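You operate a simulated robot arm through the tools that you are given. There is no shell and no other tool.

Carry out the task below with a simulated robot arm. There is one attempt and no reset: what you move stays moved.

TASK
Zero the probe in the steel cup.
Fine: dip it, correct the probe dial by what the orange meter shows, dip again till it reads 0 C; probe back in its socket.
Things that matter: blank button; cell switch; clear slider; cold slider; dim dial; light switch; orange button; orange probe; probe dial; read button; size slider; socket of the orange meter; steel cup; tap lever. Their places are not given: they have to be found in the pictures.

Only the result counts: the job must be done as asked and must still hold three seconds after the hand-in. Knocking over, shifting, dropping, spilling or breaking anything else fails it.

THE ROBOT
A 7-joint arm with a two-finger parallel gripper, fixed in place. Base frame: the origin is at the foot of the arm, x ahead of it, y to its left, z up; the work surface is at about z = 0.86. Lengths are in m, angles in rad, forces in N, time in s.
Its first joint turns from -2.897 to 2.897 rad. Payload 4.4 kg.
The TCP is the grasp point between the finger pads, 0.023 m short of the fingertips. In the tool frame z runs along the fingers and y along their closing line. Largest opening 0.094 m; finger width 0.038, thickness 0.01; the body of the gripper, 0.054 by 0.096 m, starts 0.039 m behind the TCP.
Orientation is told as [roll, pitch, yaw] about the base's x, y, z axes, in that order, counted from this pose: with the fingers straight down and closing along the base's y, the tool's x points along the base's -x, its y along +y and its z along -z.

THE INTERFACE
- The arm moves only by the tool servo_tool. Its argument "commands" is a list that holds one entry, the list of rows, each a list of 7 numbers: the closure, from 0 (fully open) to 1 (shut), then the shift along the base's x, y, z in units of 25 mm (1.0 is 25 mm), then the turn, a rotation vector about the base's x, y, z in units of 5 degrees (1.0 is 5 degrees). In form: [[[jaw, dx, dy, dz, rx, ry, rz], ...]]. A call has 1 to 20 rows; each row shifts and turns the commanded pose from where the row before left it. A call with a number of a shift or a turn outside -1 to 1 is refused whole. Each row takes 0.2 s and may step no farther than 0.05 m and 0.15 rad from the row before; otherwise, or with a gripper value out of range, the whole call is refused. Where a pose cannot be reached the arm comes as near as it can. A force on the tool above 40 N (or 10 N above the force at the start of the call, whichever is more), or a blocked arm, ends the call early, and 0.2 s more pass. Each finger travels about 0.072 m/s and halts on what it meets, pressing with about 42 N; the grip force reading is that of the motor and also rises with nothing between the fingers. The clock runs only during rows and for 0.2 s after the last one: add rows that do not move to give the fingers time. The reply holds the time, the measured pose of the TCP, the force on the tool along the base axes, the opening and the grip force, in the units named above and with some noise, with the torque about the TCP (base axes, N m) and any sound that the robot's microphone picked up.
- Cameras (640 x 400 px; columns grow to the right, rows downward): "scene" is fixed at [0.3994, 0.5004, 1.6553]; the picture's right is [-0.23, -0.97, 0.00], its down [-0.76, 0.18, -0.62] and it looks along [0.60, -0.14, -0.78] (base axes); focal length 317 px, centre (320, 200). "wrist" rides on the gripper at [0.086, 0.016, -0.074] in the tool frame; the picture's right is [-0.18, 0.98, 0.00], its down [-0.58, -0.11, -0.81] and it looks along [-0.79, -0.15, 0.59] (tool axes); focal length 243 px, centre (320, 200).
- snapshot(camera): a new picture of that camera. The clock stands still meanwhile.
- probe_pixels(camera, pixels): there is no depth. For up to 12 entries [column, row, z] of the newest picture of that camera ("zoom" is the newest enlarged one), the place [x, y] in the base frame at which the ray of that pixel passes the height z, good to about 0.002 m. The clock stands still meanwhile.
- inspect(camera, box): a new picture of the part [left, top, right, bottom] of that camera's present view, enlarged. The clock stands still meanwhile.
- sign_off(): hands the job in; it is judged then, once.

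Unless the task says otherwise, let go and move clear before handing in.

The tools are called after "Request:" by a JSON object that holds its "name" and its "arguments". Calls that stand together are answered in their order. servo_tool: Moves the arm, as the interface text tells. Its arguments: {"type":"object","properties":{"commands":{"type":"array","items":{"type":"array","items":{"type":"array","items":{"type":"number"}}}}},"required":["commands"]} The other tools are called the same way: snapshot (camera) takes a picture; probe_pixels (camera, pixels) gives the place at which the rays of pixels pass given heights; inspect (camera, box) takes an enlarged picture of a part of a camera's view; sign_off () hands the job in.

At the start:

```text
time: 0.0
position: [0.7222, 0.0046, 1.2545]
orientation: [0.0, 0.0, 0.001]
force: [-0.8, 0.0, -0.4]
torque: [-0.03, -0.02, 0.01]
width: 0.0942
grip_force: 0.0
```

scene: 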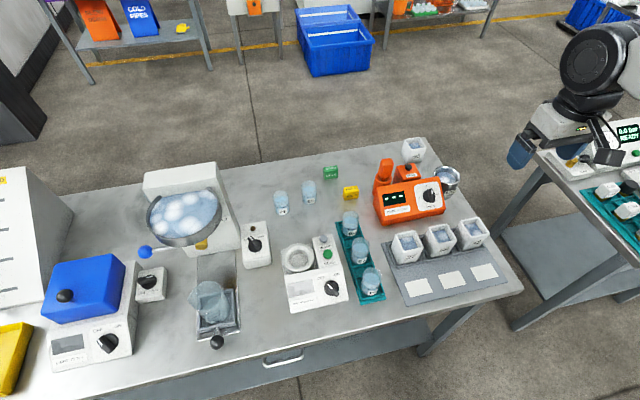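
wrist: 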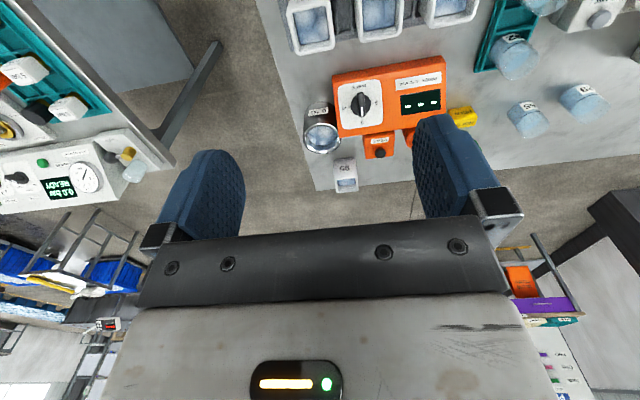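

The scene shows an orange meter around pixel (410,200) with a dial and display, a steel cup near (447,180) and an orange thing at (383,175), probably the probe. I'll zoom in on these areas.

Request:
{"name": "inspect", "arguments": {"camera": "scene", "box": [350, 130, 490, 230]}}

Request:
{"name": "inspect", "arguments": {"camera": "wrist", "box": [280, 40, 480, 200]}}

Request:
{"name": "inspect", "arguments": {"camera": "scene", "box": [230, 130, 530, 320]}}

```text
4.00 times, centred on (420, 180) of scene
```

zoom: 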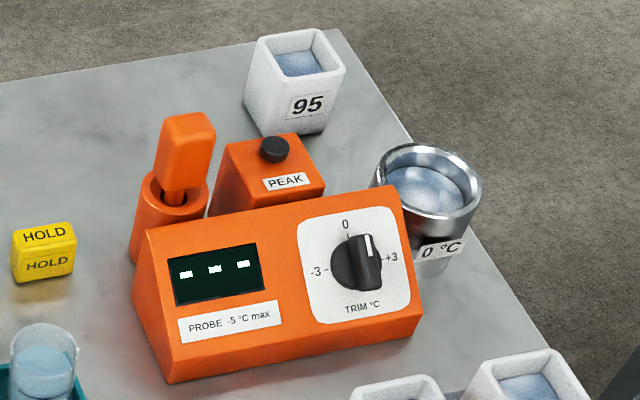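

```text
2.50 times, centred on (380, 120) of wrist
```

zoom: 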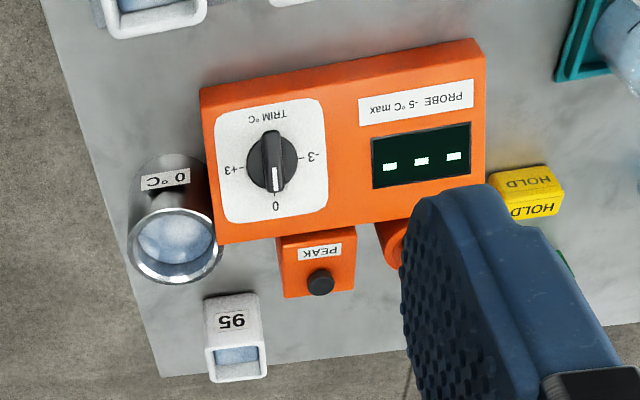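

```text
2.11 times, centred on (380, 225) of scene
```

zoom: 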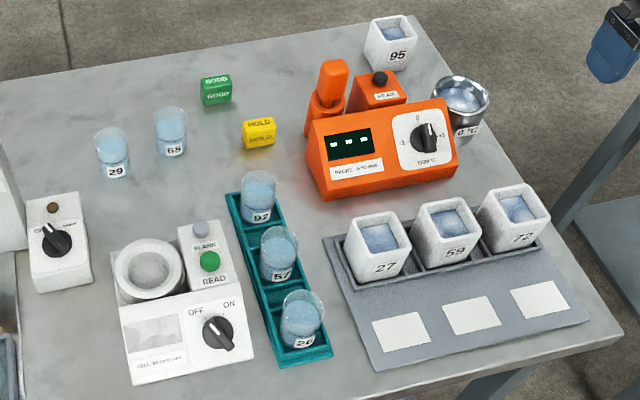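

The orange meter carries a TRIM dial (scene px ~429,195), a display showing dashes, a PEAK button behind it, and the probe handle standing in a socket at (385,170). The steel cup marked "0 °C" is at (447,177). I'll triangulate these from both cameras.

Request:
{"name": "probe_pixels", "arguments": {"camera": "scene", "pixels": [[387.5, 161, 0.86], [387.5, 161, 1.06], [383, 178, 0.86], [383, 178, 1.0], [447, 177.5, 0.86], [447, 177.5, 0.96], [429, 195.5, 0.86], [429, 195.5, 0.96], [376, 194, 0.86], [408, 168, 0.96], [445, 197, 0.86], [382, 224, 0.86]]}}

Request:
{"name": "probe_pixels", "arguments": {"camera": "wrist", "pixels": [[360.5, 105, 0.86], [360.5, 105, 0.96], [321, 138, 0.86], [321, 138, 0.96], [380, 153, 0.86], [380, 153, 0.96], [410, 137, 0.86], [410, 137, 0.96], [346, 185, 0.86], [346, 185, 0.96]]}}

```text
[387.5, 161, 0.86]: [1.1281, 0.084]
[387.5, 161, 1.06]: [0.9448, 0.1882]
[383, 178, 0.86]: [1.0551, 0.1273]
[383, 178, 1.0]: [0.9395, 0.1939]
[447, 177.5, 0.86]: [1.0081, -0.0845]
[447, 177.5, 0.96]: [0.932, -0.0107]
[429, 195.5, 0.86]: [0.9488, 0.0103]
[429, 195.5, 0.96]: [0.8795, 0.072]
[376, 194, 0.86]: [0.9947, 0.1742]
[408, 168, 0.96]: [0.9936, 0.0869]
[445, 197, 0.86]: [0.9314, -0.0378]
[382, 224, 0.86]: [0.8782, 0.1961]
```

```text
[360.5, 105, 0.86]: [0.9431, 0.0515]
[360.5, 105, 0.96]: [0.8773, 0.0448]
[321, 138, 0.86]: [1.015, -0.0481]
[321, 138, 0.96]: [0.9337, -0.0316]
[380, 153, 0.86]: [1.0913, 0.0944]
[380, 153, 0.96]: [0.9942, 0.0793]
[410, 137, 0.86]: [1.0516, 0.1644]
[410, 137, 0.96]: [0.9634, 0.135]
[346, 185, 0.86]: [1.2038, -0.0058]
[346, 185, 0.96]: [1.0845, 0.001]
```

Triangulation gives the dial at about (0.905, 0.047, 0.92) and the cup rim at about (0.961, -0.038, 0.92). The probe is hidden behind the right finger in the wrist view (410,137), so I'll move up over to +y and look again.

Request:
{"name": "servo_tool", "arguments": {"commands": [[[0, 0, 1, 0, 0, 0, 0], [0, 0, 1, 0, 0, 0, 0], [0, 0, 1, 0, 0, 0, 0], [0, 0, 1, 0, 0, 0, 0], [0, 0, 1, 0, 0, 0, 0], [0, 0, 1, 0, 0, 0, 0], [0, 0, 0, 0, 0, 0, 0]]]}}

Request:
{"name": "snapshot", "arguments": {"camera": "wrist"}}

```text
time: 1.6
position: [0.7236, 0.1552, 1.2573]
orientation: [0.0, -0.001, 0.001]
force: [0.2, 0.2, 0.0]
torque: [-0.01, 0.0, 0.01]
width: 0.0938
grip_force: 0.1
```

```text
taken
```

wrist: 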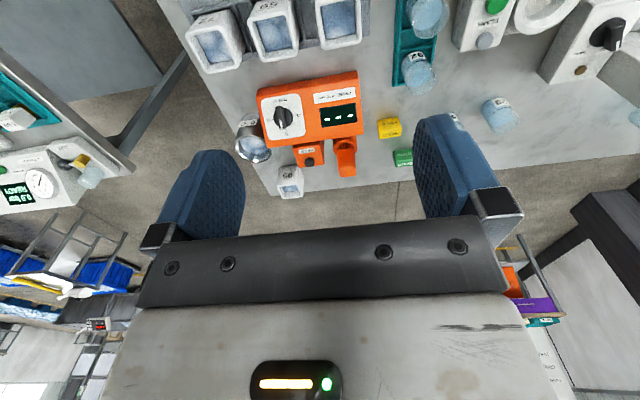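

Now the probe is visible at wrist px (346,160) between the fingers. I'll zoom in on it.

Request:
{"name": "inspect", "arguments": {"camera": "wrist", "box": [230, 60, 430, 200]}}

Request:
{"name": "inspect", "arguments": {"camera": "scene", "box": [360, 140, 440, 190]}}

```text
2.86 times, centred on (330, 130) of wrist
```

zoom: 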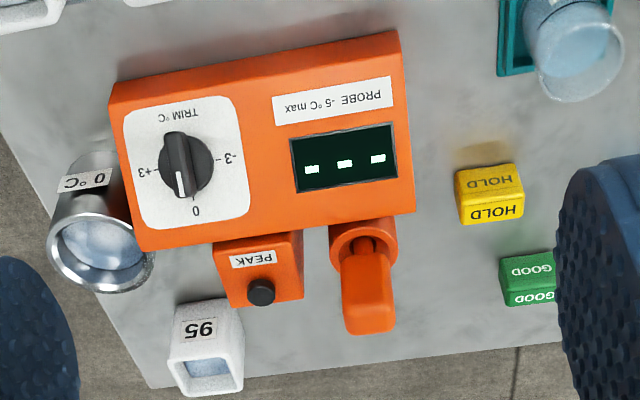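

```text
8.00 times, centred on (400, 165) of scene
```

zoom: 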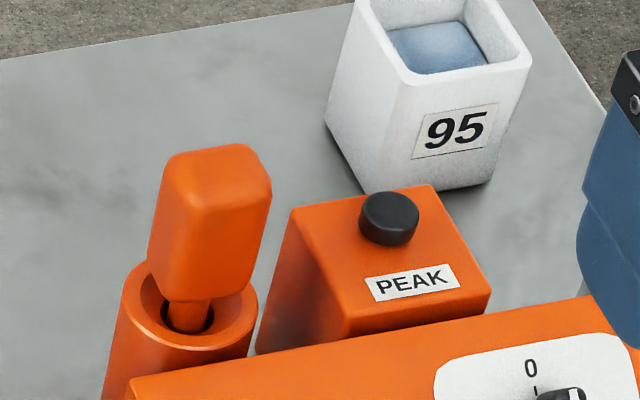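

I'll triangulate the probe's top, its bottom edge, and the socket rim from both views.

Request:
{"name": "probe_pixels", "arguments": {"camera": "zoom", "pixels": [[218, 172, 0.96], [218, 172, 1.06], [195, 295, 0.9], [195, 295, 1.0], [192, 312, 0.9], [192, 312, 1.0], [390, 205, 0.9], [390, 205, 1.0], [120, 270, 0.9], [258, 315, 0.9]]}}

Request:
{"name": "probe_pixels", "arguments": {"camera": "wrist", "pixels": [[347.8, 170.6, 0.96], [347.8, 170.6, 1.06], [345, 145.7, 0.9], [345, 145.7, 1.0], [309.4, 161.8, 0.9], [309.4, 161.8, 1.0], [252, 149, 0.86], [252, 149, 0.96], [283, 118, 0.86], [283, 118, 0.96]]}}

```text
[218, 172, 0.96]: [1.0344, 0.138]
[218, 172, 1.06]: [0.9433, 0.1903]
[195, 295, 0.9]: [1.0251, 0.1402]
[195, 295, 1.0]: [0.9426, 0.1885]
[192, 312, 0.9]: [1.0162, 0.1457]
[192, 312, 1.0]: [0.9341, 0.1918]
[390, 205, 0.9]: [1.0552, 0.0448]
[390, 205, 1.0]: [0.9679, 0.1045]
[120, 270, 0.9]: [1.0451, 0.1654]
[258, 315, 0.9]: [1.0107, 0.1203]
```

```text
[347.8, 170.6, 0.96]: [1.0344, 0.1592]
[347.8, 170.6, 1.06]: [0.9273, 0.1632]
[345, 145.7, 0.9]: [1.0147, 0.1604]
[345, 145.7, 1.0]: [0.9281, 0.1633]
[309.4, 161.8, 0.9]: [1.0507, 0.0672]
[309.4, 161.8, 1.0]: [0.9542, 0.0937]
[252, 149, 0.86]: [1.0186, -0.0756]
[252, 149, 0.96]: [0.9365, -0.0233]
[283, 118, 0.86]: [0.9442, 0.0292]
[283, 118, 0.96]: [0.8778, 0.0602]
```

The probe handle comes out near (0.990, 0.161), spanning about z 0.945–1.005, with the socket rim at about z 0.934. I'll measure the meter's yaw and the handle edges.

Request:
{"name": "probe_pixels", "arguments": {"camera": "wrist", "pixels": [[269.5, 147.5, 0.945], [363.2, 134.2, 0.945], [256.6, 89.8, 0.9], [358, 70.6, 0.9], [338.7, 173.5, 1.0], [355.5, 175, 1.0], [294.5, 145, 0.955], [324, 142, 0.955], [296, 166, 0.955], [325, 163, 0.955]]}}

Request:
{"name": "inspect", "arguments": {"camera": "wrist", "box": [310, 130, 380, 180]}}

```text
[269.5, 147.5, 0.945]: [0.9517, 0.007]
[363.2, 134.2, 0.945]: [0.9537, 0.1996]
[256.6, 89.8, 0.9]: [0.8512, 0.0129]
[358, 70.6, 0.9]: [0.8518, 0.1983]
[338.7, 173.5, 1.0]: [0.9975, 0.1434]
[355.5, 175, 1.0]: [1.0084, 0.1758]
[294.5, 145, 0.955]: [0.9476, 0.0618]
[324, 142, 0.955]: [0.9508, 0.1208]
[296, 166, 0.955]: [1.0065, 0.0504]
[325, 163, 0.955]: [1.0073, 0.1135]
```

```text
8.00 times, centred on (345, 155) of wrist
```

zoom: 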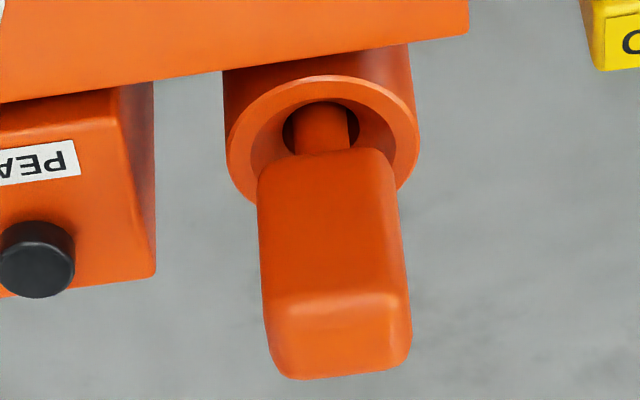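

The meter and probe are aligned with the base axes; the handle is about 0.035 wide in y, with the PEAK box edge near y 0.12. I'll move above the probe to check the reach.

Request:
{"name": "servo_tool", "arguments": {"commands": [[[0, 0.96, 0.03, -0.5, 0, 0, 0], [0, 0.96, 0.03, -0.5, 0, 0, 0], [0, 0.96, 0.03, -0.5, 0, 0, 0], [0, 0.96, 0.03, -0.5, 0, 0, 0], [0, 0.96, 0.03, -0.5, 0, 0, 0], [0, 0.96, 0.03, -0.5, 0, 0, 0], [0, 0.96, 0.03, -0.5, 0, 0, 0], [0, 0.96, 0, -0.5, 0, 0, 0], [0, 0.96, 0, -0.5, 0, 0, 0], [0, 0.96, 0, -0.5, 0, 0, 0], [0, 0.96, 0, -0.5, 0, 0, 0], [0, 0, 0, 0, 0, 0, 0]]]}}

Request:
{"name": "snapshot", "arguments": {"camera": "wrist"}}

Request:
{"name": "snapshot", "arguments": {"camera": "scene"}}

```text
time: 4.2
position: [0.9864, 0.1604, 1.117]
orientation: [-0.002, 0.0, 0.001]
force: [-0.3, 0.1, 0.4]
torque: [0.0, 0.0, 0.02]
width: 0.0939
grip_force: 0.1
```

```text
taken
```

wrist: 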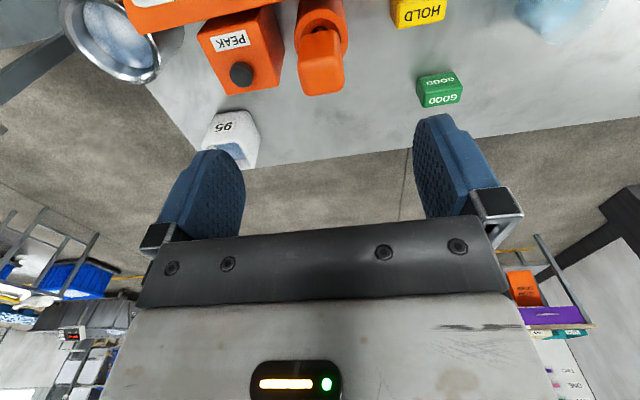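

```text
taken
```

scene: 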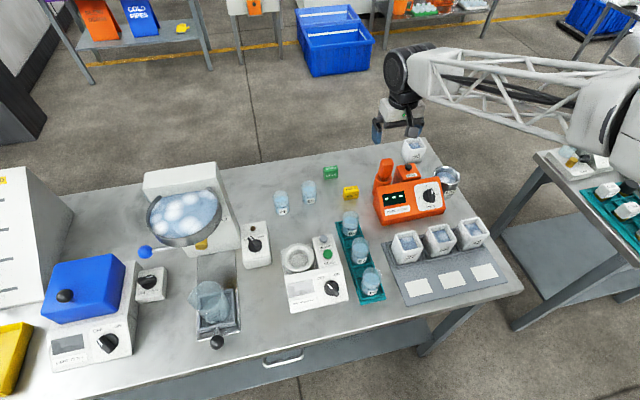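

The arm reaches (0.986, 0.160, 1.117) with the tool straight down. I'll refine the handle location from this closer view (handle top near wrist px 321,80).

Request:
{"name": "inspect", "arguments": {"camera": "wrist", "box": [270, 0, 380, 110]}}

Request:
{"name": "inspect", "arguments": {"camera": "scene", "box": [360, 80, 460, 190]}}

```text
3.64 times, centred on (325, 55) of wrist
```

zoom: 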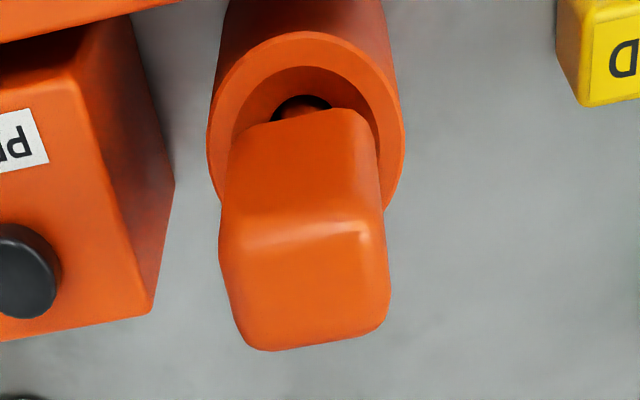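

```text
3.64 times, centred on (410, 135) of scene
```

zoom: 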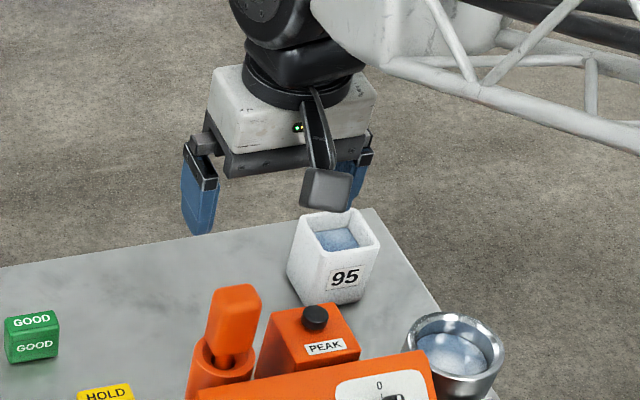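

Request:
{"name": "probe_pixels", "arguments": {"camera": "wrist", "pixels": [[321.7, 79.2, 1.0], [321.7, 79.2, 1.01], [298, 66.8, 1.0], [343.5, 61.8, 1.0], [344, 87.5, 1.0], [305, 95, 1.0], [321.2, 33, 0.934], [294, 35, 0.934], [348, 33, 0.934], [321, 15, 0.934], [321, 55, 0.934]]}}

```text
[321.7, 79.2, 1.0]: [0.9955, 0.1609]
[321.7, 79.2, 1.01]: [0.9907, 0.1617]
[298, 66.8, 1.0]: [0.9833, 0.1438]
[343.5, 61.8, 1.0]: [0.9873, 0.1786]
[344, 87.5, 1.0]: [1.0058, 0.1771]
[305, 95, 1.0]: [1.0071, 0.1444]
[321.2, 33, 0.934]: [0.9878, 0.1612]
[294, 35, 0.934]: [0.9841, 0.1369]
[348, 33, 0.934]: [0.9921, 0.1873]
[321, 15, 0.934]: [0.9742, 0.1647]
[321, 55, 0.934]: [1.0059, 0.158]
```

Handle centre is about (0.990, 0.161), y range 0.144–0.178. I'll pre-close to about 0.06, descend to z≈0.989, then close.

Request:
{"name": "servo_tool", "arguments": {"commands": [[[0.33, 0.1, 0.02, 0, 0, 0, 0], [0.33, 0.05, 0, -0.5, 0, 0, 0], [0.33, 0, 0, -0.8, 0, 0, 0], [0.33, 0, 0, -0.8, 0, 0, 0], [0.33, 0, 0, -0.8, 0, 0, 0], [0.33, 0, 0, -0.8, 0, 0, 0], [0.33, 0, 0, -0.7, 0, 0, 0], [0.33, 0, 0, -0.7, 0, 0, 0], [0.33, 0, 0, 0, 0, 0, 0]]]}}

Request:
{"name": "snapshot", "arguments": {"camera": "wrist"}}

Request:
{"name": "inspect", "arguments": {"camera": "scene", "box": [350, 110, 470, 210]}}

```text
time: 6.2
position: [0.991, 0.161, 0.9887]
orientation: [0.001, 0.0, 0.001]
force: [-0.4, -0.2, 0.1]
torque: [-0.02, 0.03, 0.03]
width: 0.0632
grip_force: 0.1
```

```text
taken
```

wrist: 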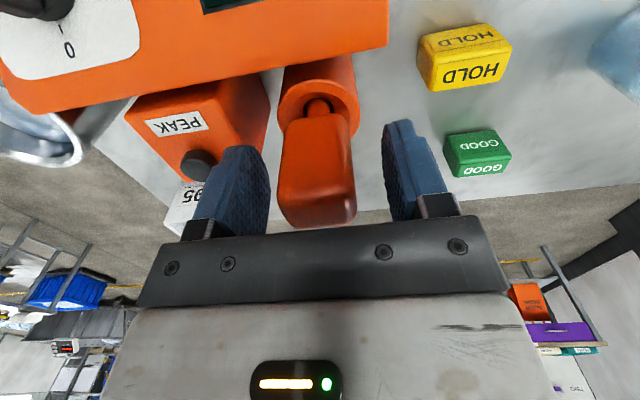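

```text
4.00 times, centred on (410, 160) of scene
```

zoom: 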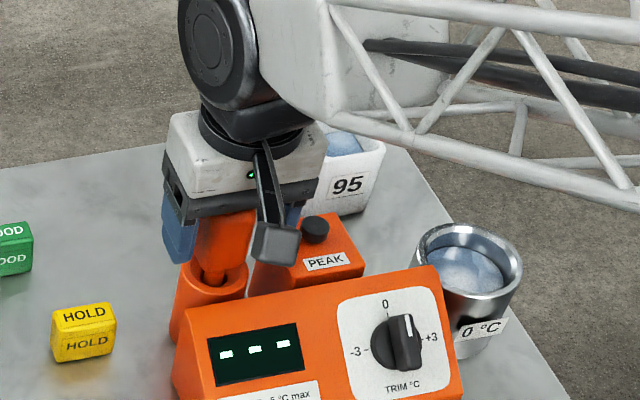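

The handle sits centred between the fingers (wrist px 318,170) and the left finger is clear of the PEAK button. I'll close the grip.

Request:
{"name": "servo_tool", "arguments": {"commands": [[[0.5, 0, 0, 0, 0, 0, 0], [0.6, 0, 0, 0, 0, 0, 0], [0.7, 0, 0, 0, 0, 0, 0], [1, 0, 0, 0, 0, 0, 0], [1, 0, 0, 0, 0, 0, 0], [1, 0, 0, 0, 0, 0, 0]]]}}

```text
time: 7.6
position: [0.9909, 0.1613, 0.9896]
orientation: [-0.001, -0.002, -0.001]
force: [0.0, 0.7, 0.2]
torque: [0.04, -0.03, 0.03]
width: 0.0353
grip_force: 42.3
```

The grip holds at 0.0353 m with 42 N. I'll lift straight up.

Request:
{"name": "servo_tool", "arguments": {"commands": [[[1, 0, 0, 0.4, 0, 0, 0], [1, 0, 0, 0.6, 0, 0, 0], [1, 0, 0, 0.8, 0, 0, 0], [1, 0, 0, 0.8, 0, 0, 0], [1, 0, 0, 0.8, 0, 0, 0], [1, 0, 0, 0.8, 0, 0, 0], [1, 0, 0, 0.8, 0, 0, 0], [1, 0, 0, 0, 0, 0, 0]]]}}

Request:
{"name": "snapshot", "arguments": {"camera": "wrist"}}

Request:
{"name": "inspect", "arguments": {"camera": "scene", "box": [350, 80, 490, 210]}}

```text
time: 9.4
position: [0.9898, 0.161, 1.1137]
orientation: [0.0, 0.001, -0.001]
force: [-0.1, -0.9, -1.0]
torque: [-0.01, 0.0, 0.01]
width: 0.0354
grip_force: 41.9
```

```text
taken
```

wrist: 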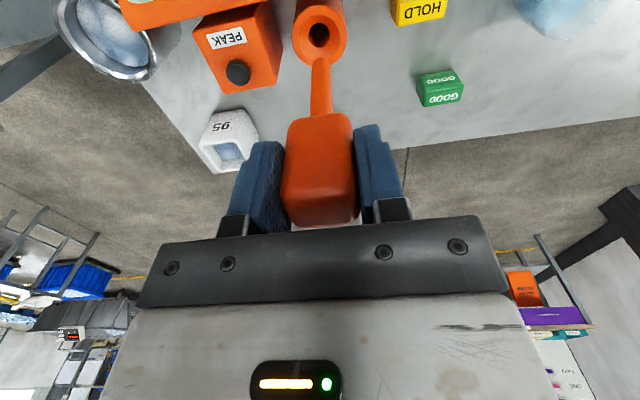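

```text
3.08 times, centred on (420, 145) of scene
```

zoom: 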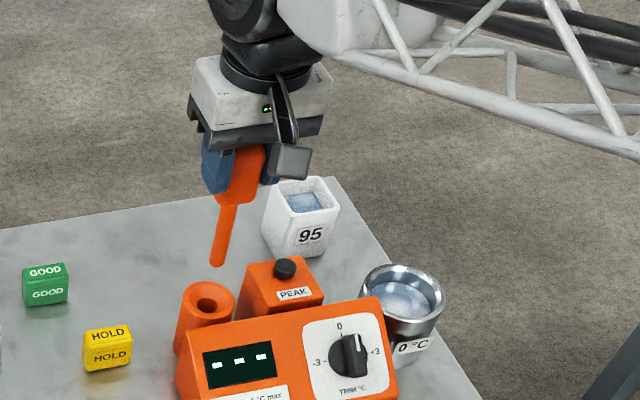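

The probe is out. I'll measure the rod tip, the cup interior and the socket hole from these pictures.

Request:
{"name": "probe_pixels", "arguments": {"camera": "zoom", "pixels": [[218, 265, 1.0], [218, 265, 1.05], [207, 303, 0.934], [403, 293, 0.9235], [403, 293, 0.93], [360, 290, 0.9235], [444, 293, 0.9235], [403, 265, 0.9235], [403, 320, 0.9235], [385, 355, 0.86]]}}

Request:
{"name": "probe_pixels", "arguments": {"camera": "wrist", "pixels": [[319, 35, 0.934], [321, 63, 1.0], [106, 37, 0.9235], [155, 45, 0.9235], [60, 25, 0.9235], [118, 80, 0.9235], [90, 0, 0.9235]]}}

Request:
{"name": "inspect", "arguments": {"camera": "wrist", "box": [270, 0, 390, 120]}}

Request:
{"name": "inspect", "arguments": {"camera": "scene", "box": [410, 140, 490, 220]}}

```text
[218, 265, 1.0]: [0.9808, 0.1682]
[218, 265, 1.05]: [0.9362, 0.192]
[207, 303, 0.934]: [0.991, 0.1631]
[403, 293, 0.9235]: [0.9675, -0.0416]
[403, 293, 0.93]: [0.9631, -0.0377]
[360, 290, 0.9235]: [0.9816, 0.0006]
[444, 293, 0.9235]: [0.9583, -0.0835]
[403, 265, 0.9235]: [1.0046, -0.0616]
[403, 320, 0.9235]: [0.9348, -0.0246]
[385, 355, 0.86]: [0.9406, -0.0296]
```

```text
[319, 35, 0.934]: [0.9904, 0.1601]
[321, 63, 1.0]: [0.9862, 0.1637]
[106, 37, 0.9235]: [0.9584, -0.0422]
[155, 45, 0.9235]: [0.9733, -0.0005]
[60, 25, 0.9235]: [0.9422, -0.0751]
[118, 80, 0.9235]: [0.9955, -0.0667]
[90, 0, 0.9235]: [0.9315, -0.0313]
```

```text
3.33 times, centred on (330, 60) of wrist
```

zoom: 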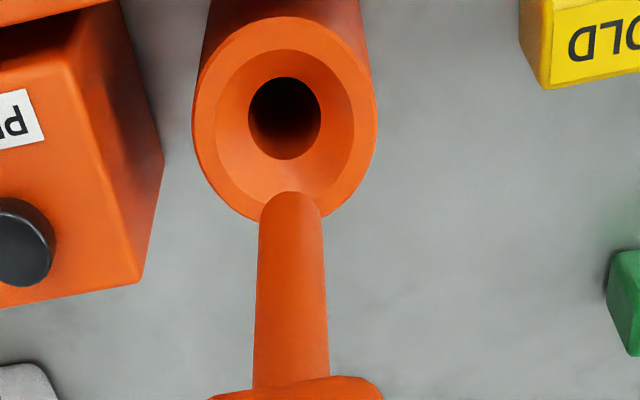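

```text
5.00 times, centred on (450, 180) of scene
```

zoom: 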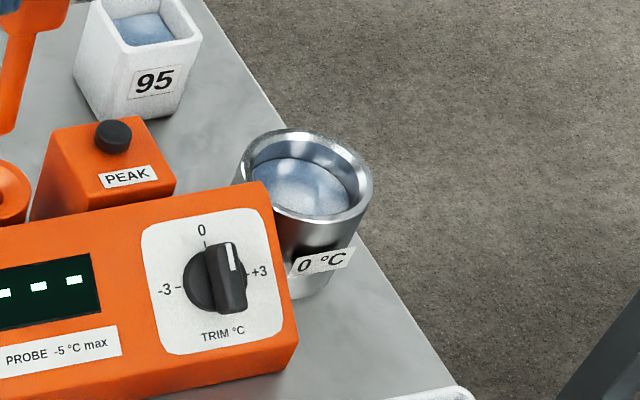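

The rod tip is about 0.124 m below the TCP, and the cup rim centre works out to about (0.960, -0.037, 0.93) with an opening of roughly 0.075 m. I'll carry the probe over the cup, staying above the PEAK button.

Request:
{"name": "servo_tool", "arguments": {"commands": [[[1, 0, 0, 0.8, 0, 0, 0], [1, -0.15, -0.8, 0, 0, 0, 0], [1, -0.15, -0.8, 0, 0, 0, 0], [1, -0.15, -0.8, 0, 0, 0, 0], [1, -0.15, -0.8, 0, 0, 0, 0], [1, -0.12, -0.8, 0, 0, 0, 0], [1, -0.12, -0.8, 0, 0, 0, 0], [1, -0.12, -0.8, 0, 0, 0, 0], [1, -0.12, -0.8, 0, 0, 0, 0], [1, -0.12, -0.8, 0, 0, 0, 0], [1, 0, -0.72, 0, 0, 0, 0], [1, 0, 0, 0, 0, 0, 0], [1, 0, 0, 0, 0, 0, 0]]]}}

Request:
{"name": "snapshot", "arguments": {"camera": "wrist"}}

Request:
{"name": "snapshot", "arguments": {"camera": "scene"}}

Request:
{"name": "inspect", "arguments": {"camera": "scene", "box": [380, 100, 500, 220]}}

```text
time: 12.2
position: [0.9591, -0.0379, 1.1374]
orientation: [-0.001, 0.001, 0.001]
force: [0.1, -0.4, -0.4]
torque: [0.0, 0.0, 0.0]
width: 0.0354
grip_force: 41.9
```

```text
taken
```

wrist: 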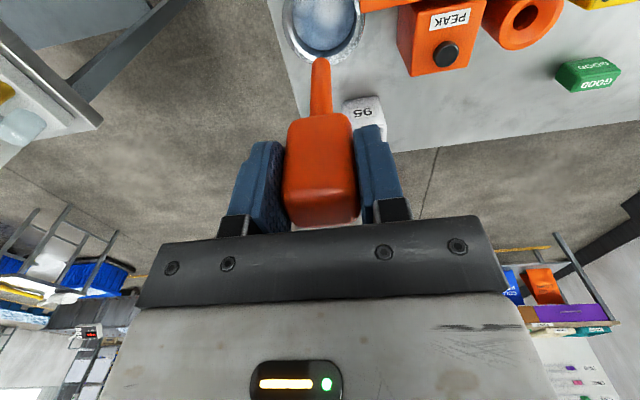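

```text
taken
```

scene: 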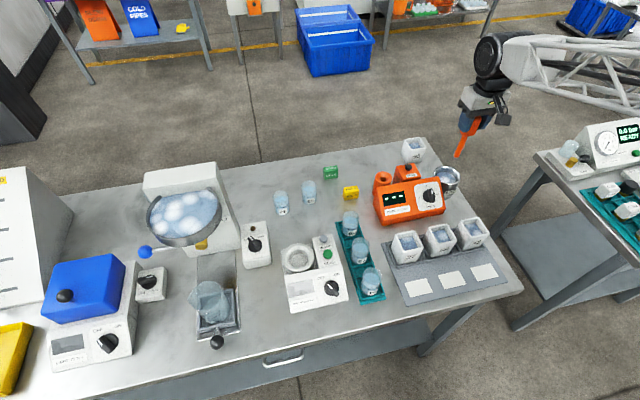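

```text
3.33 times, centred on (440, 160) of scene
```

zoom: 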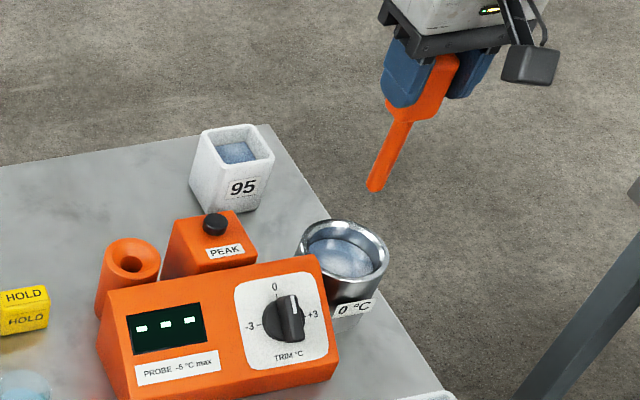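

Request:
{"name": "inspect", "arguments": {"camera": "wrist", "box": [260, 0, 390, 90]}}

Request:
{"name": "probe_pixels", "arguments": {"camera": "zoom", "pixels": [[303, 277, 0.93], [320, 277, 0.93]]}}

```text
4.44 times, centred on (325, 45) of wrist
```

zoom: 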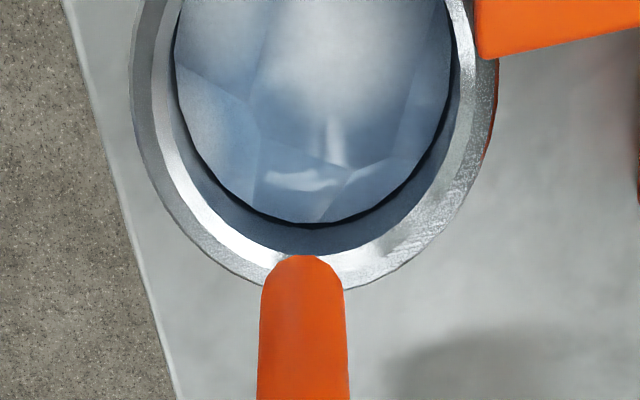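

```text
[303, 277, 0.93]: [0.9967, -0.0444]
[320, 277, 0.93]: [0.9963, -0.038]
```

Request:
{"name": "probe_pixels", "arguments": {"camera": "zoom", "pixels": [[131, 50, 0.93], [499, 50, 0.93], [320, 290, 0.93], [151, 50, 0.93], [472, 50, 0.93], [312, 255, 0.93], [131, 100, 0.93], [492, 100, 0.93], [152, 180, 0.93], [470, 180, 0.93]]}}

```text
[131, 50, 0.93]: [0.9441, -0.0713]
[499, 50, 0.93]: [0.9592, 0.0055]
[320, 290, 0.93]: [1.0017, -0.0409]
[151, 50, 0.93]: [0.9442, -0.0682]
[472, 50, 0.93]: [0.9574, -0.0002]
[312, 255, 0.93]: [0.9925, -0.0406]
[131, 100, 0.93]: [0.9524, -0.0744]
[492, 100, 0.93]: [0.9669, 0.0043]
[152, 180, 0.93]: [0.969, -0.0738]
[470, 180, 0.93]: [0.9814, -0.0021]
```

Fitting the rim gives a centre of about (0.963, -0.036) and an inner radius of about 0.035, so the tip is well placed. I'll descend to about z 1.012, leaving the tip near 0.888.

Request:
{"name": "servo_tool", "arguments": {"commands": [[[1, 0.14, 0.06, -0.5, 0, 0, 0], [1, 0, 0, -0.6, 0, 0, 0], [1, 0, 0, -0.6, 0, 0, 0], [1, 0, 0, -0.6, 0, 0, 0], [1, 0, 0, -0.6, 0, 0, 0], [1, 0, 0, -0.6, 0, 0, 0], [1, 0, 0, -0.5, 0, 0, 0], [1, 0, 0, -0.5, 0, 0, 0], [1, 0, 0, -0.4, 0, 0, 0], [1, 0, 0, 0, 0, 0, 0], [1, 0, 0, 0, 0, 0, 0]]]}}

Request:
{"name": "snapshot", "arguments": {"camera": "scene"}}

Request:
{"name": "inspect", "arguments": {"camera": "scene", "box": [370, 140, 480, 230]}}

Request:
{"name": "snapshot", "arguments": {"camera": "wrist"}}

```text
time: 14.6
position: [0.9636, -0.0361, 1.0126]
orientation: [0.0, -0.001, 0.0]
force: [-0.8, 0.4, -0.6]
torque: [-0.01, -0.01, 0.0]
width: 0.0352
grip_force: 41.8
```

```text
taken
```

scene: 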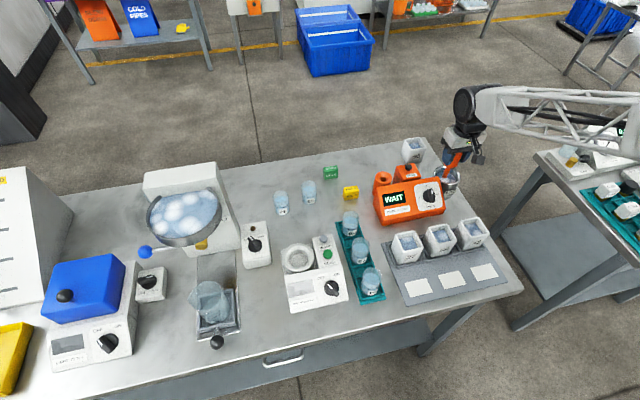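

```text
4.44 times, centred on (425, 185) of scene
```

zoom: 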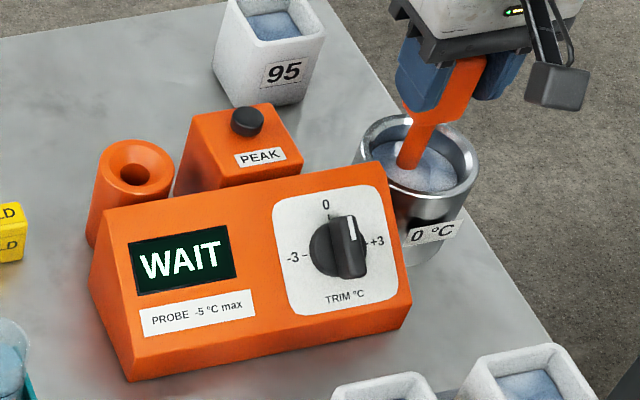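

```text
taken
```

wrist: 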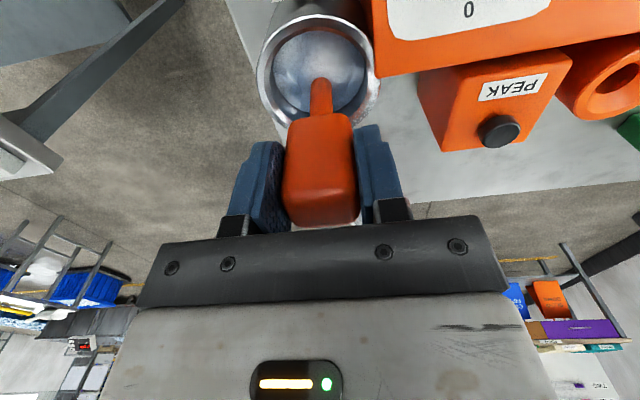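

The display (scene px 395,197) now shows "WAIT", so the probe is registered in the liquid. I'll hold still for the reading to settle.

Request:
{"name": "servo_tool", "arguments": {"commands": [[[1, 0, 0, 0, 0, 0, 0], [1, 0, 0, 0, 0, 0, 0], [1, 0, 0, 0, 0, 0, 0], [1, 0, 0, 0, 0, 0, 0], [1, 0, 0, 0, 0, 0, 0], [1, 0, 0, 0, 0, 0, 0], [1, 0, 0, 0, 0, 0, 0], [1, 0, 0, 0, 0, 0, 0], [1, 0, 0, 0, 0, 0, 0], [1, 0, 0, 0, 0, 0, 0]]]}}

Request:
{"name": "inspect", "arguments": {"camera": "scene", "box": [370, 140, 480, 230]}}

```text
time: 16.8
position: [0.9636, -0.0356, 1.0115]
orientation: [-0.001, 0.0, 0.0]
force: [-0.8, -0.1, -1.0]
torque: [0.01, 0.0, -0.01]
width: 0.0355
grip_force: 42.0
```

```text
4.44 times, centred on (425, 185) of scene
```

zoom: 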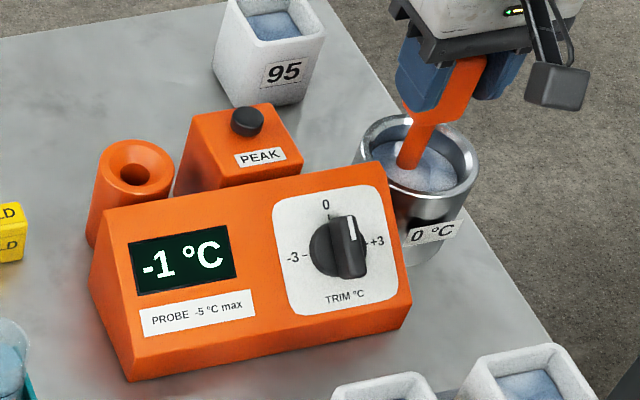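

The meter now reads "-1 °C". I'll wait a little more to make sure it is stable.

Request:
{"name": "servo_tool", "arguments": {"commands": [[[1, 0, 0, 0, 0, 0, 0], [1, 0, 0, 0, 0, 0, 0], [1, 0, 0, 0, 0, 0, 0], [1, 0, 0, 0, 0, 0, 0], [1, 0, 0, 0, 0, 0, 0], [1, 0, 0, 0, 0, 0, 0], [1, 0, 0, 0, 0, 0, 0], [1, 0, 0, 0, 0, 0, 0], [1, 0, 0, 0, 0, 0, 0], [1, 0, 0, 0, 0, 0, 0]]]}}

Request:
{"name": "inspect", "arguments": {"camera": "scene", "box": [380, 170, 450, 225]}}

```text
time: 19.0
position: [0.9634, -0.0348, 1.0128]
orientation: [0.0, -0.001, 0.0]
force: [-0.2, -0.1, -1.2]
torque: [0.0, 0.03, 0.0]
width: 0.0353
grip_force: 42.2
```

```text
7.27 times, centred on (415, 198) of scene
```

zoom: 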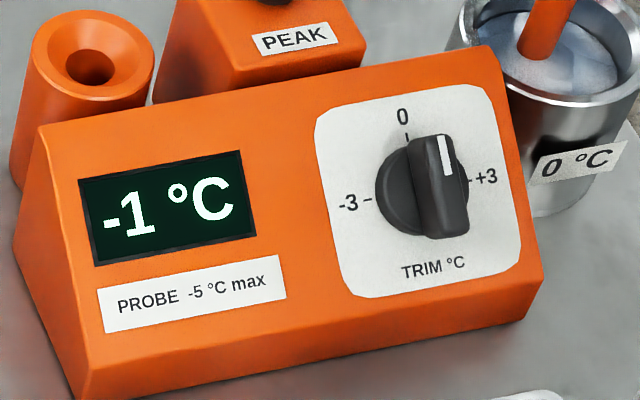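

The reading holds at -1 °C with the dial at 0, so the dial needs +1 (about 30° clockwise toward +3). First I'll return the probe to its socket by retracing the exact commanded path: up, then over the socket.

Request:
{"name": "servo_tool", "arguments": {"commands": [[[1, 0, 0, 0.4, 0, 0, 0], [1, 0, 0, 0.5, 0, 0, 0], [1, 0, 0, 0.5, 0, 0, 0], [1, 0, 0, 0.6, 0, 0, 0], [1, 0, 0, 0.6, 0, 0, 0], [1, 0, 0, 0.6, 0, 0, 0], [1, 0, 0, 0.6, 0, 0, 0], [1, 0, 0, 0.6, 0, 0, 0], [1, 0, 0, 0.5, 0, 0, 0], [1, 0, 0, 0, 0, 0, 0]]]}}

Request:
{"name": "servo_tool", "arguments": {"commands": [[[1, 0.1, 0.5, 0, 0, 0, 0], [1, 0.12, 0.8, 0, 0, 0, 0], [1, 0.12, 0.8, 0, 0, 0, 0], [1, 0.12, 0.8, 0, 0, 0, 0], [1, 0.12, 0.8, 0, 0, 0, 0], [1, 0.12, 0.8, 0, 0, 0, 0], [1, 0.12, 0.8, 0, 0, 0, 0], [1, 0.12, 0.8, 0, 0, 0, 0], [1, 0.12, 0.8, 0, 0, 0, 0], [1, 0, 0.5, 0, 0, 0, 0], [1, 0, 0.46, 0, 0, 0, 0], [1, 0, 0, 0, 0, 0, 0], [1, 0, 0, 0, 0, 0, 0]]]}}

Request:
{"name": "snapshot", "arguments": {"camera": "wrist"}}

Request:
{"name": "inspect", "arguments": {"camera": "scene", "box": [350, 90, 470, 210]}}

```text
time: 21.2
position: [0.9642, -0.0352, 1.134]
orientation: [0.0, 0.0, 0.0]
force: [0.0, -0.4, -0.7]
torque: [-0.01, -0.02, 0.0]
width: 0.0356
grip_force: 41.7
```

```text
time: 24.0
position: [0.9895, 0.1623, 1.135]
orientation: [-0.001, -0.001, -0.001]
force: [-0.2, 0.1, -0.3]
torque: [-0.01, 0.01, -0.01]
width: 0.0354
grip_force: 41.9
```

```text
taken
```

wrist: 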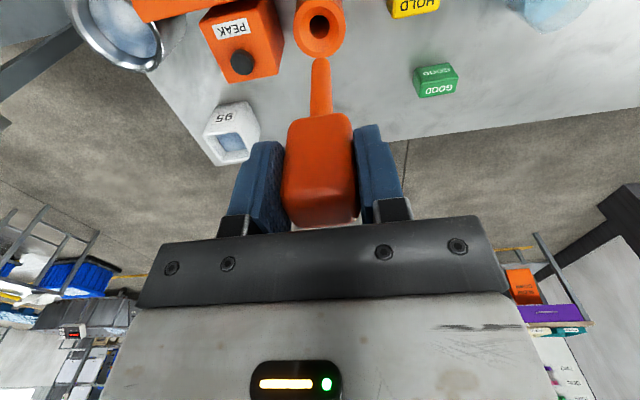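

```text
3.33 times, centred on (410, 150) of scene
```

zoom: 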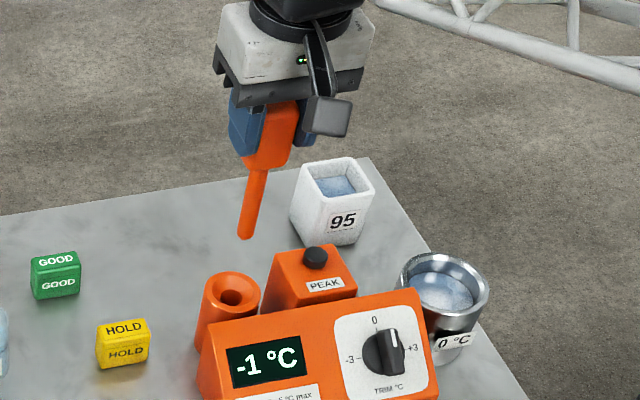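

The probe is over the socket and the display keeps "-1 °C". I'll lower it into the socket, slowing as the tip enters.

Request:
{"name": "servo_tool", "arguments": {"commands": [[[1, 0, 0, -0.5, 0, 0, 0], [1, 0, 0, -0.6, 0, 0, 0], [1, 0, 0, -0.6, 0, 0, 0], [1, 0, 0, -0.6, 0, 0, 0], [1, 0, 0, -0.4, 0, 0, 0], [1, 0, 0, -0.4, 0, 0, 0], [1, 0, 0, -0.3, 0, 0, 0], [1, 0, 0, -0.3, 0, 0, 0], [1, 0, 0, -0.3, 0, 0, 0], [1, 0, 0, -0.3, 0, 0, 0], [1, 0, 0, -0.3, 0, 0, 0], [1, 0, 0, -0.3, 0, 0, 0], [1, 0, 0, -0.3, 0, 0, 0], [1, 0, 0, -0.3, 0, 0, 0], [1, 0, 0, -0.2, 0, 0, 0], [1, 0, 0, -0.1, 0, 0, 0], [1, 0, 0, 0, 0, 0, 0]]]}}

Request:
{"name": "snapshot", "arguments": {"camera": "wrist"}}

Request:
{"name": "inspect", "arguments": {"camera": "scene", "box": [350, 110, 470, 210]}}

```text
time: 27.6
position: [0.9904, 0.162, 0.9893]
orientation: [0.002, 0.0, -0.001]
force: [0.1, 0.1, -1.2]
torque: [0.01, -0.01, 0.03]
width: 0.0355
grip_force: 42.1
```

```text
taken
```

wrist: 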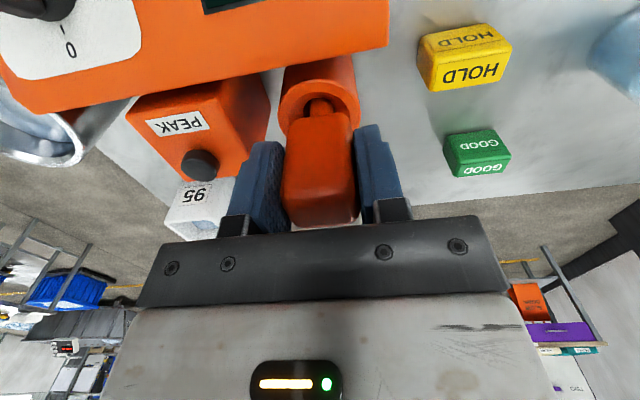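

```text
4.00 times, centred on (410, 160) of scene
```

zoom: 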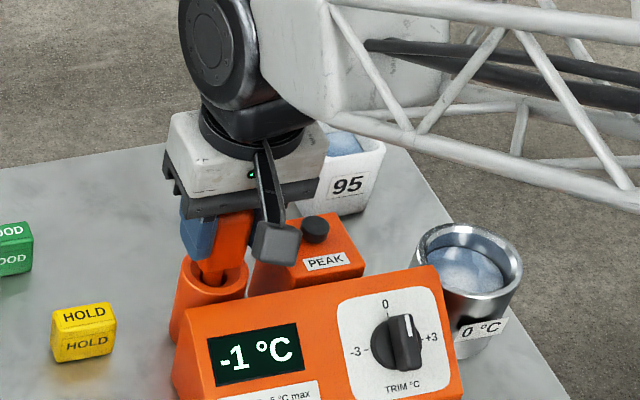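

The probe is back at its original depth with no contact force. I'll release it and rise.

Request:
{"name": "servo_tool", "arguments": {"commands": [[[0.5, 0, 0, 0, 0, 0, 0], [0.35, 0, 0, 0, 0, 0, 0], [0.33, 0, 0, 0, 0, 0, 0], [0.33, 0, 0, 0, 0, 0, 0], [0.33, 0, 0, 0.3, 0, 0, 0], [0.33, 0, 0, 0.7, 0, 0, 0], [0.33, 0, 0, 0.9, 0, 0, 0], [0.33, 0, 0, 0.9, 0, 0, 0], [0.33, 0, 0, 0.9, 0, 0, 0], [0.33, 0, 0, 0.9, 0, 0, 0], [0.33, 0, 0, 0.9, 0, 0, 0], [0.33, 0, 0, 0, 0, 0, 0]]]}}

Request:
{"name": "snapshot", "arguments": {"camera": "wrist"}}

Request:
{"name": "inspect", "arguments": {"camera": "scene", "box": [350, 110, 470, 210]}}

```text
time: 30.2
position: [0.9914, 0.161, 1.1278]
orientation: [0.0, 0.001, 0.001]
force: [-0.5, 0.2, 0.0]
torque: [0.02, 0.0, 0.02]
width: 0.063
grip_force: 0.1
```

```text
taken
```

wrist: 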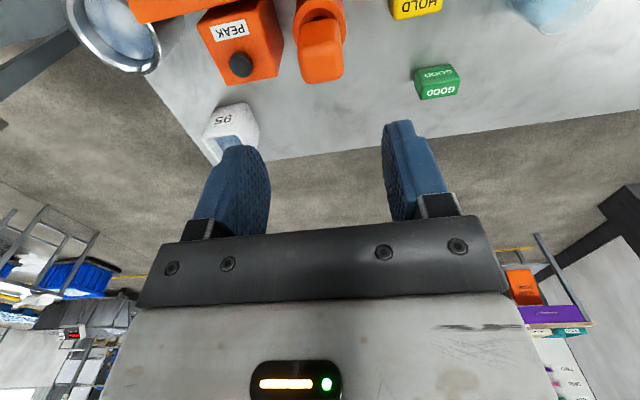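

```text
4.00 times, centred on (410, 160) of scene
```

zoom: 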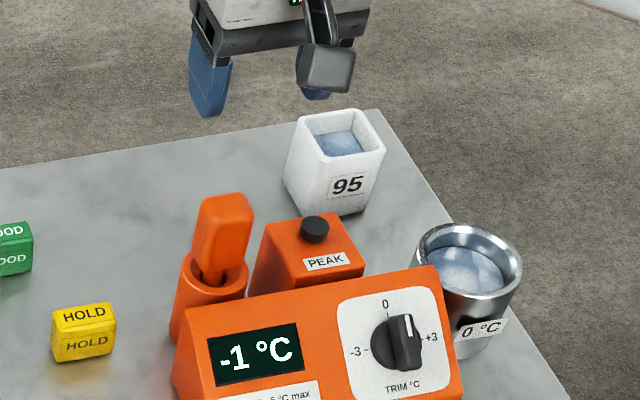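

The probe stands in its socket again (scene px 387,160). Next I'll move to a spot where the wrist camera can look straight at the TRIM dial.

Request:
{"name": "servo_tool", "arguments": {"commands": [[[0.33, -0.8, -0.7, 0, 0, 0, 0], [0.33, -0.8, -0.7, 0, 0, 0, 0], [0.33, -0.8, -0.7, 0, 0, 0, 0], [0.33, -0.8, -0.7, 0, 0, 0, 0], [0.33, -0.8, -0.7, 0, 0, 0, 0], [0.33, -0.8, -0.7, 0, 0, 0, 0], [0.33, -0.4, -0.4, 0, 0, 0, 0], [0.33, 0, 0, 0, 0, 0, 0]]]}}

Request:
{"name": "snapshot", "arguments": {"camera": "wrist"}}

Request:
{"name": "snapshot", "arguments": {"camera": "scene"}}

```text
time: 32.0
position: [0.8603, 0.0459, 1.1259]
orientation: [-0.001, -0.001, -0.001]
force: [0.2, -0.8, 0.4]
torque: [-0.01, 0.01, 0.01]
width: 0.0631
grip_force: 0.0
```

```text
taken
```

wrist: 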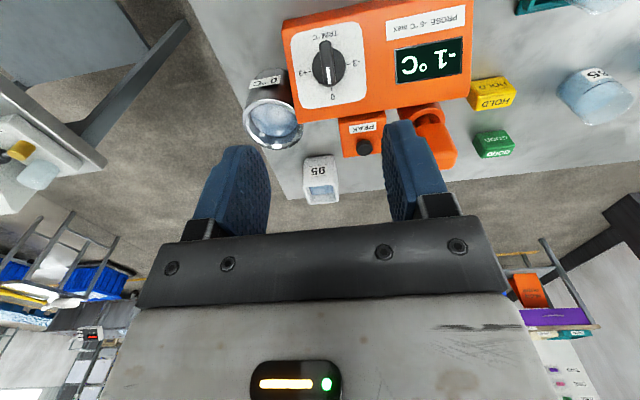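

```text
taken
```

scene: 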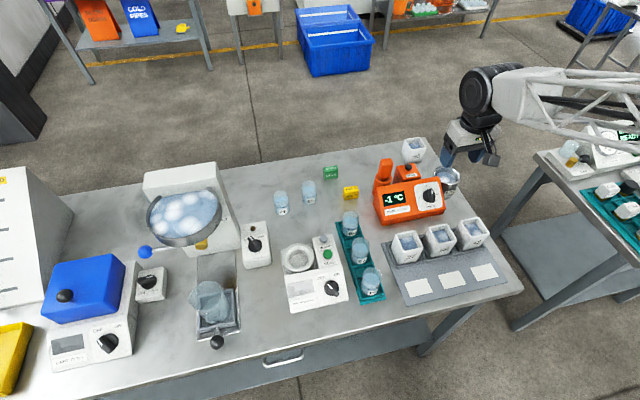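

Request:
{"name": "inspect", "arguments": {"camera": "wrist", "box": [270, 0, 400, 130]}}

Request:
{"name": "inspect", "arguments": {"camera": "scene", "box": [400, 170, 460, 230]}}

Request:
{"name": "inspect", "arguments": {"camera": "scene", "box": [365, 165, 455, 230]}}

```text
3.08 times, centred on (335, 65) of wrist
```

zoom: 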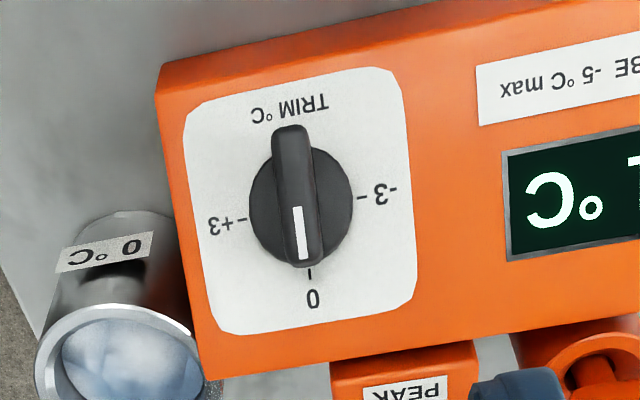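

```text
6.67 times, centred on (430, 200) of scene
```

zoom: 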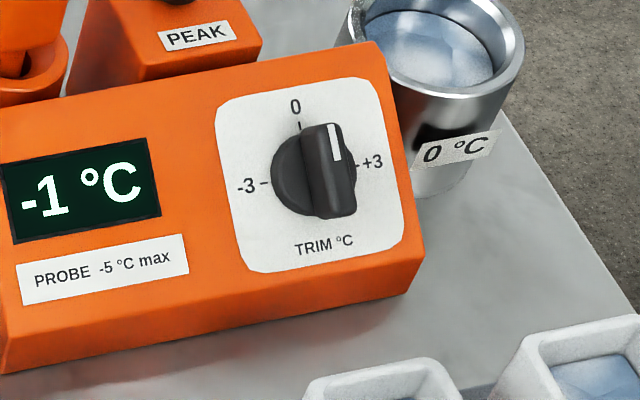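

```text
6.15 times, centred on (410, 198) of scene
```

zoom: 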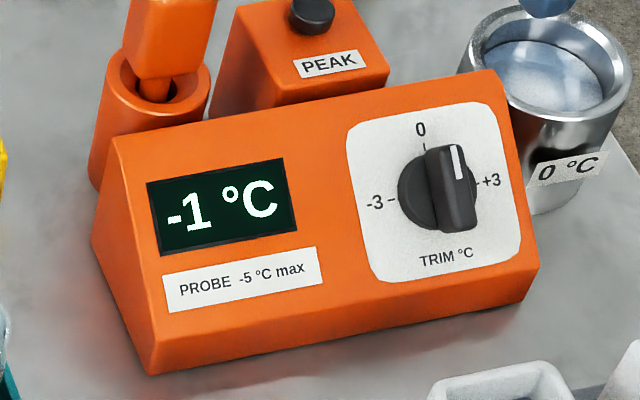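

I'll triangulate the face corners and knob to get the slope of the dial face.

Request:
{"name": "probe_pixels", "arguments": {"camera": "scene", "pixels": [[438.46, 177.19, 0.9], [438.46, 177.19, 1.0], [445.45, 207.43, 0.86], [445.45, 207.43, 0.96], [442.85, 214.26, 0.86], [382.36, 225.97, 0.86], [429, 196.2, 0.9], [429, 196.2, 0.95], [431.5, 195.5, 0.9], [431.5, 195.5, 0.95]]}}

Request:
{"name": "probe_pixels", "arguments": {"camera": "wrist", "pixels": [[297.7, 123.4, 0.9], [297.7, 123.4, 1.0], [282.4, 29.3, 0.86], [282.4, 29.3, 0.96], [282.4, 20.5, 0.86], [328.8, 66.6, 0.9], [328.8, 66.6, 0.95], [328, 64, 0.9], [328, 64, 0.95], [333, 93, 0.9], [333, 93, 0.95]]}}

```text
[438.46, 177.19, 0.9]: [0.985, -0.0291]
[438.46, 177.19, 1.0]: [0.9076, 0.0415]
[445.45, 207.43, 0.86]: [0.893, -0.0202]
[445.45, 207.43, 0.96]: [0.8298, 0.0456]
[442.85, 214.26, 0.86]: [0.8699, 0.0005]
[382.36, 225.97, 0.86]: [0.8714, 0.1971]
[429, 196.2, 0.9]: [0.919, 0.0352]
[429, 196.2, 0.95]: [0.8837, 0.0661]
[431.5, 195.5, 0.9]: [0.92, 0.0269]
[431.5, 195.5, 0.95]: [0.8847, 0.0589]
```

```text
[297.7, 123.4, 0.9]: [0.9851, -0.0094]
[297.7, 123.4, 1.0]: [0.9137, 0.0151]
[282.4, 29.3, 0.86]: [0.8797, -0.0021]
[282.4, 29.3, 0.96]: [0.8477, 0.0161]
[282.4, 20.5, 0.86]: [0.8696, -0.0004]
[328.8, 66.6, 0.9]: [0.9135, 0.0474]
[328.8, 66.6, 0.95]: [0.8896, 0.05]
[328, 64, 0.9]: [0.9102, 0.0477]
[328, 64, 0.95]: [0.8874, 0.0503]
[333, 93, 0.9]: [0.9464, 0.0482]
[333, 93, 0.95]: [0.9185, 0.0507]
```

The face is tilted about 30°: the top back edge is at (0.953, z 0.943) and the front edge at (0.869, z 0.895). The knob axis passes near (0.906, 0.049, 0.916). With the tool tilted, the wrist camera hangs toward the square cups in front, so I'll measure their heights.

Request:
{"name": "inspect", "arguments": {"camera": "scene", "box": [380, 205, 500, 300]}}

Request:
{"name": "inspect", "arguments": {"camera": "scene", "box": [430, 110, 510, 180]}}

```text
4.21 times, centred on (440, 252) of scene
```

zoom: 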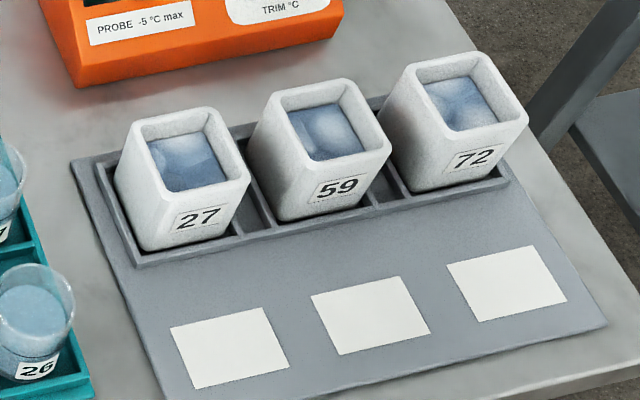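

```text
5.71 times, centred on (470, 145) of scene
```

zoom: 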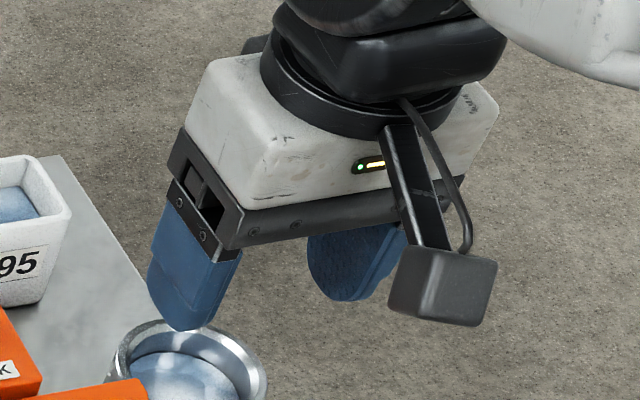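

Request:
{"name": "probe_pixels", "arguments": {"camera": "scene", "pixels": [[429.3, 256.75, 0.866], [437.15, 243.7, 0.9], [437.15, 243.7, 0.94], [428.6, 227, 0.92], [428.6, 227, 0.94], [456.6, 239.4, 0.92], [456.6, 239.4, 0.94], [387.6, 253, 0.9], [395, 236, 0.93], [398.6, 245.4, 0.93]]}}

```text
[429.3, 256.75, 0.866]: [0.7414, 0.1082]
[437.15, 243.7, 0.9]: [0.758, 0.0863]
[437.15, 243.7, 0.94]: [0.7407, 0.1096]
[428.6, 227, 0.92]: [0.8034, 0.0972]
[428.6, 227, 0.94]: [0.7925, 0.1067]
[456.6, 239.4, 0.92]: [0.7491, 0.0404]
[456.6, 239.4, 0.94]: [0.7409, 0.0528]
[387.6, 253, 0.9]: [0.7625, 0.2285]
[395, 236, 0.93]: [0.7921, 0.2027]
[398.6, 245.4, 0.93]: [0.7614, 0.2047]
```

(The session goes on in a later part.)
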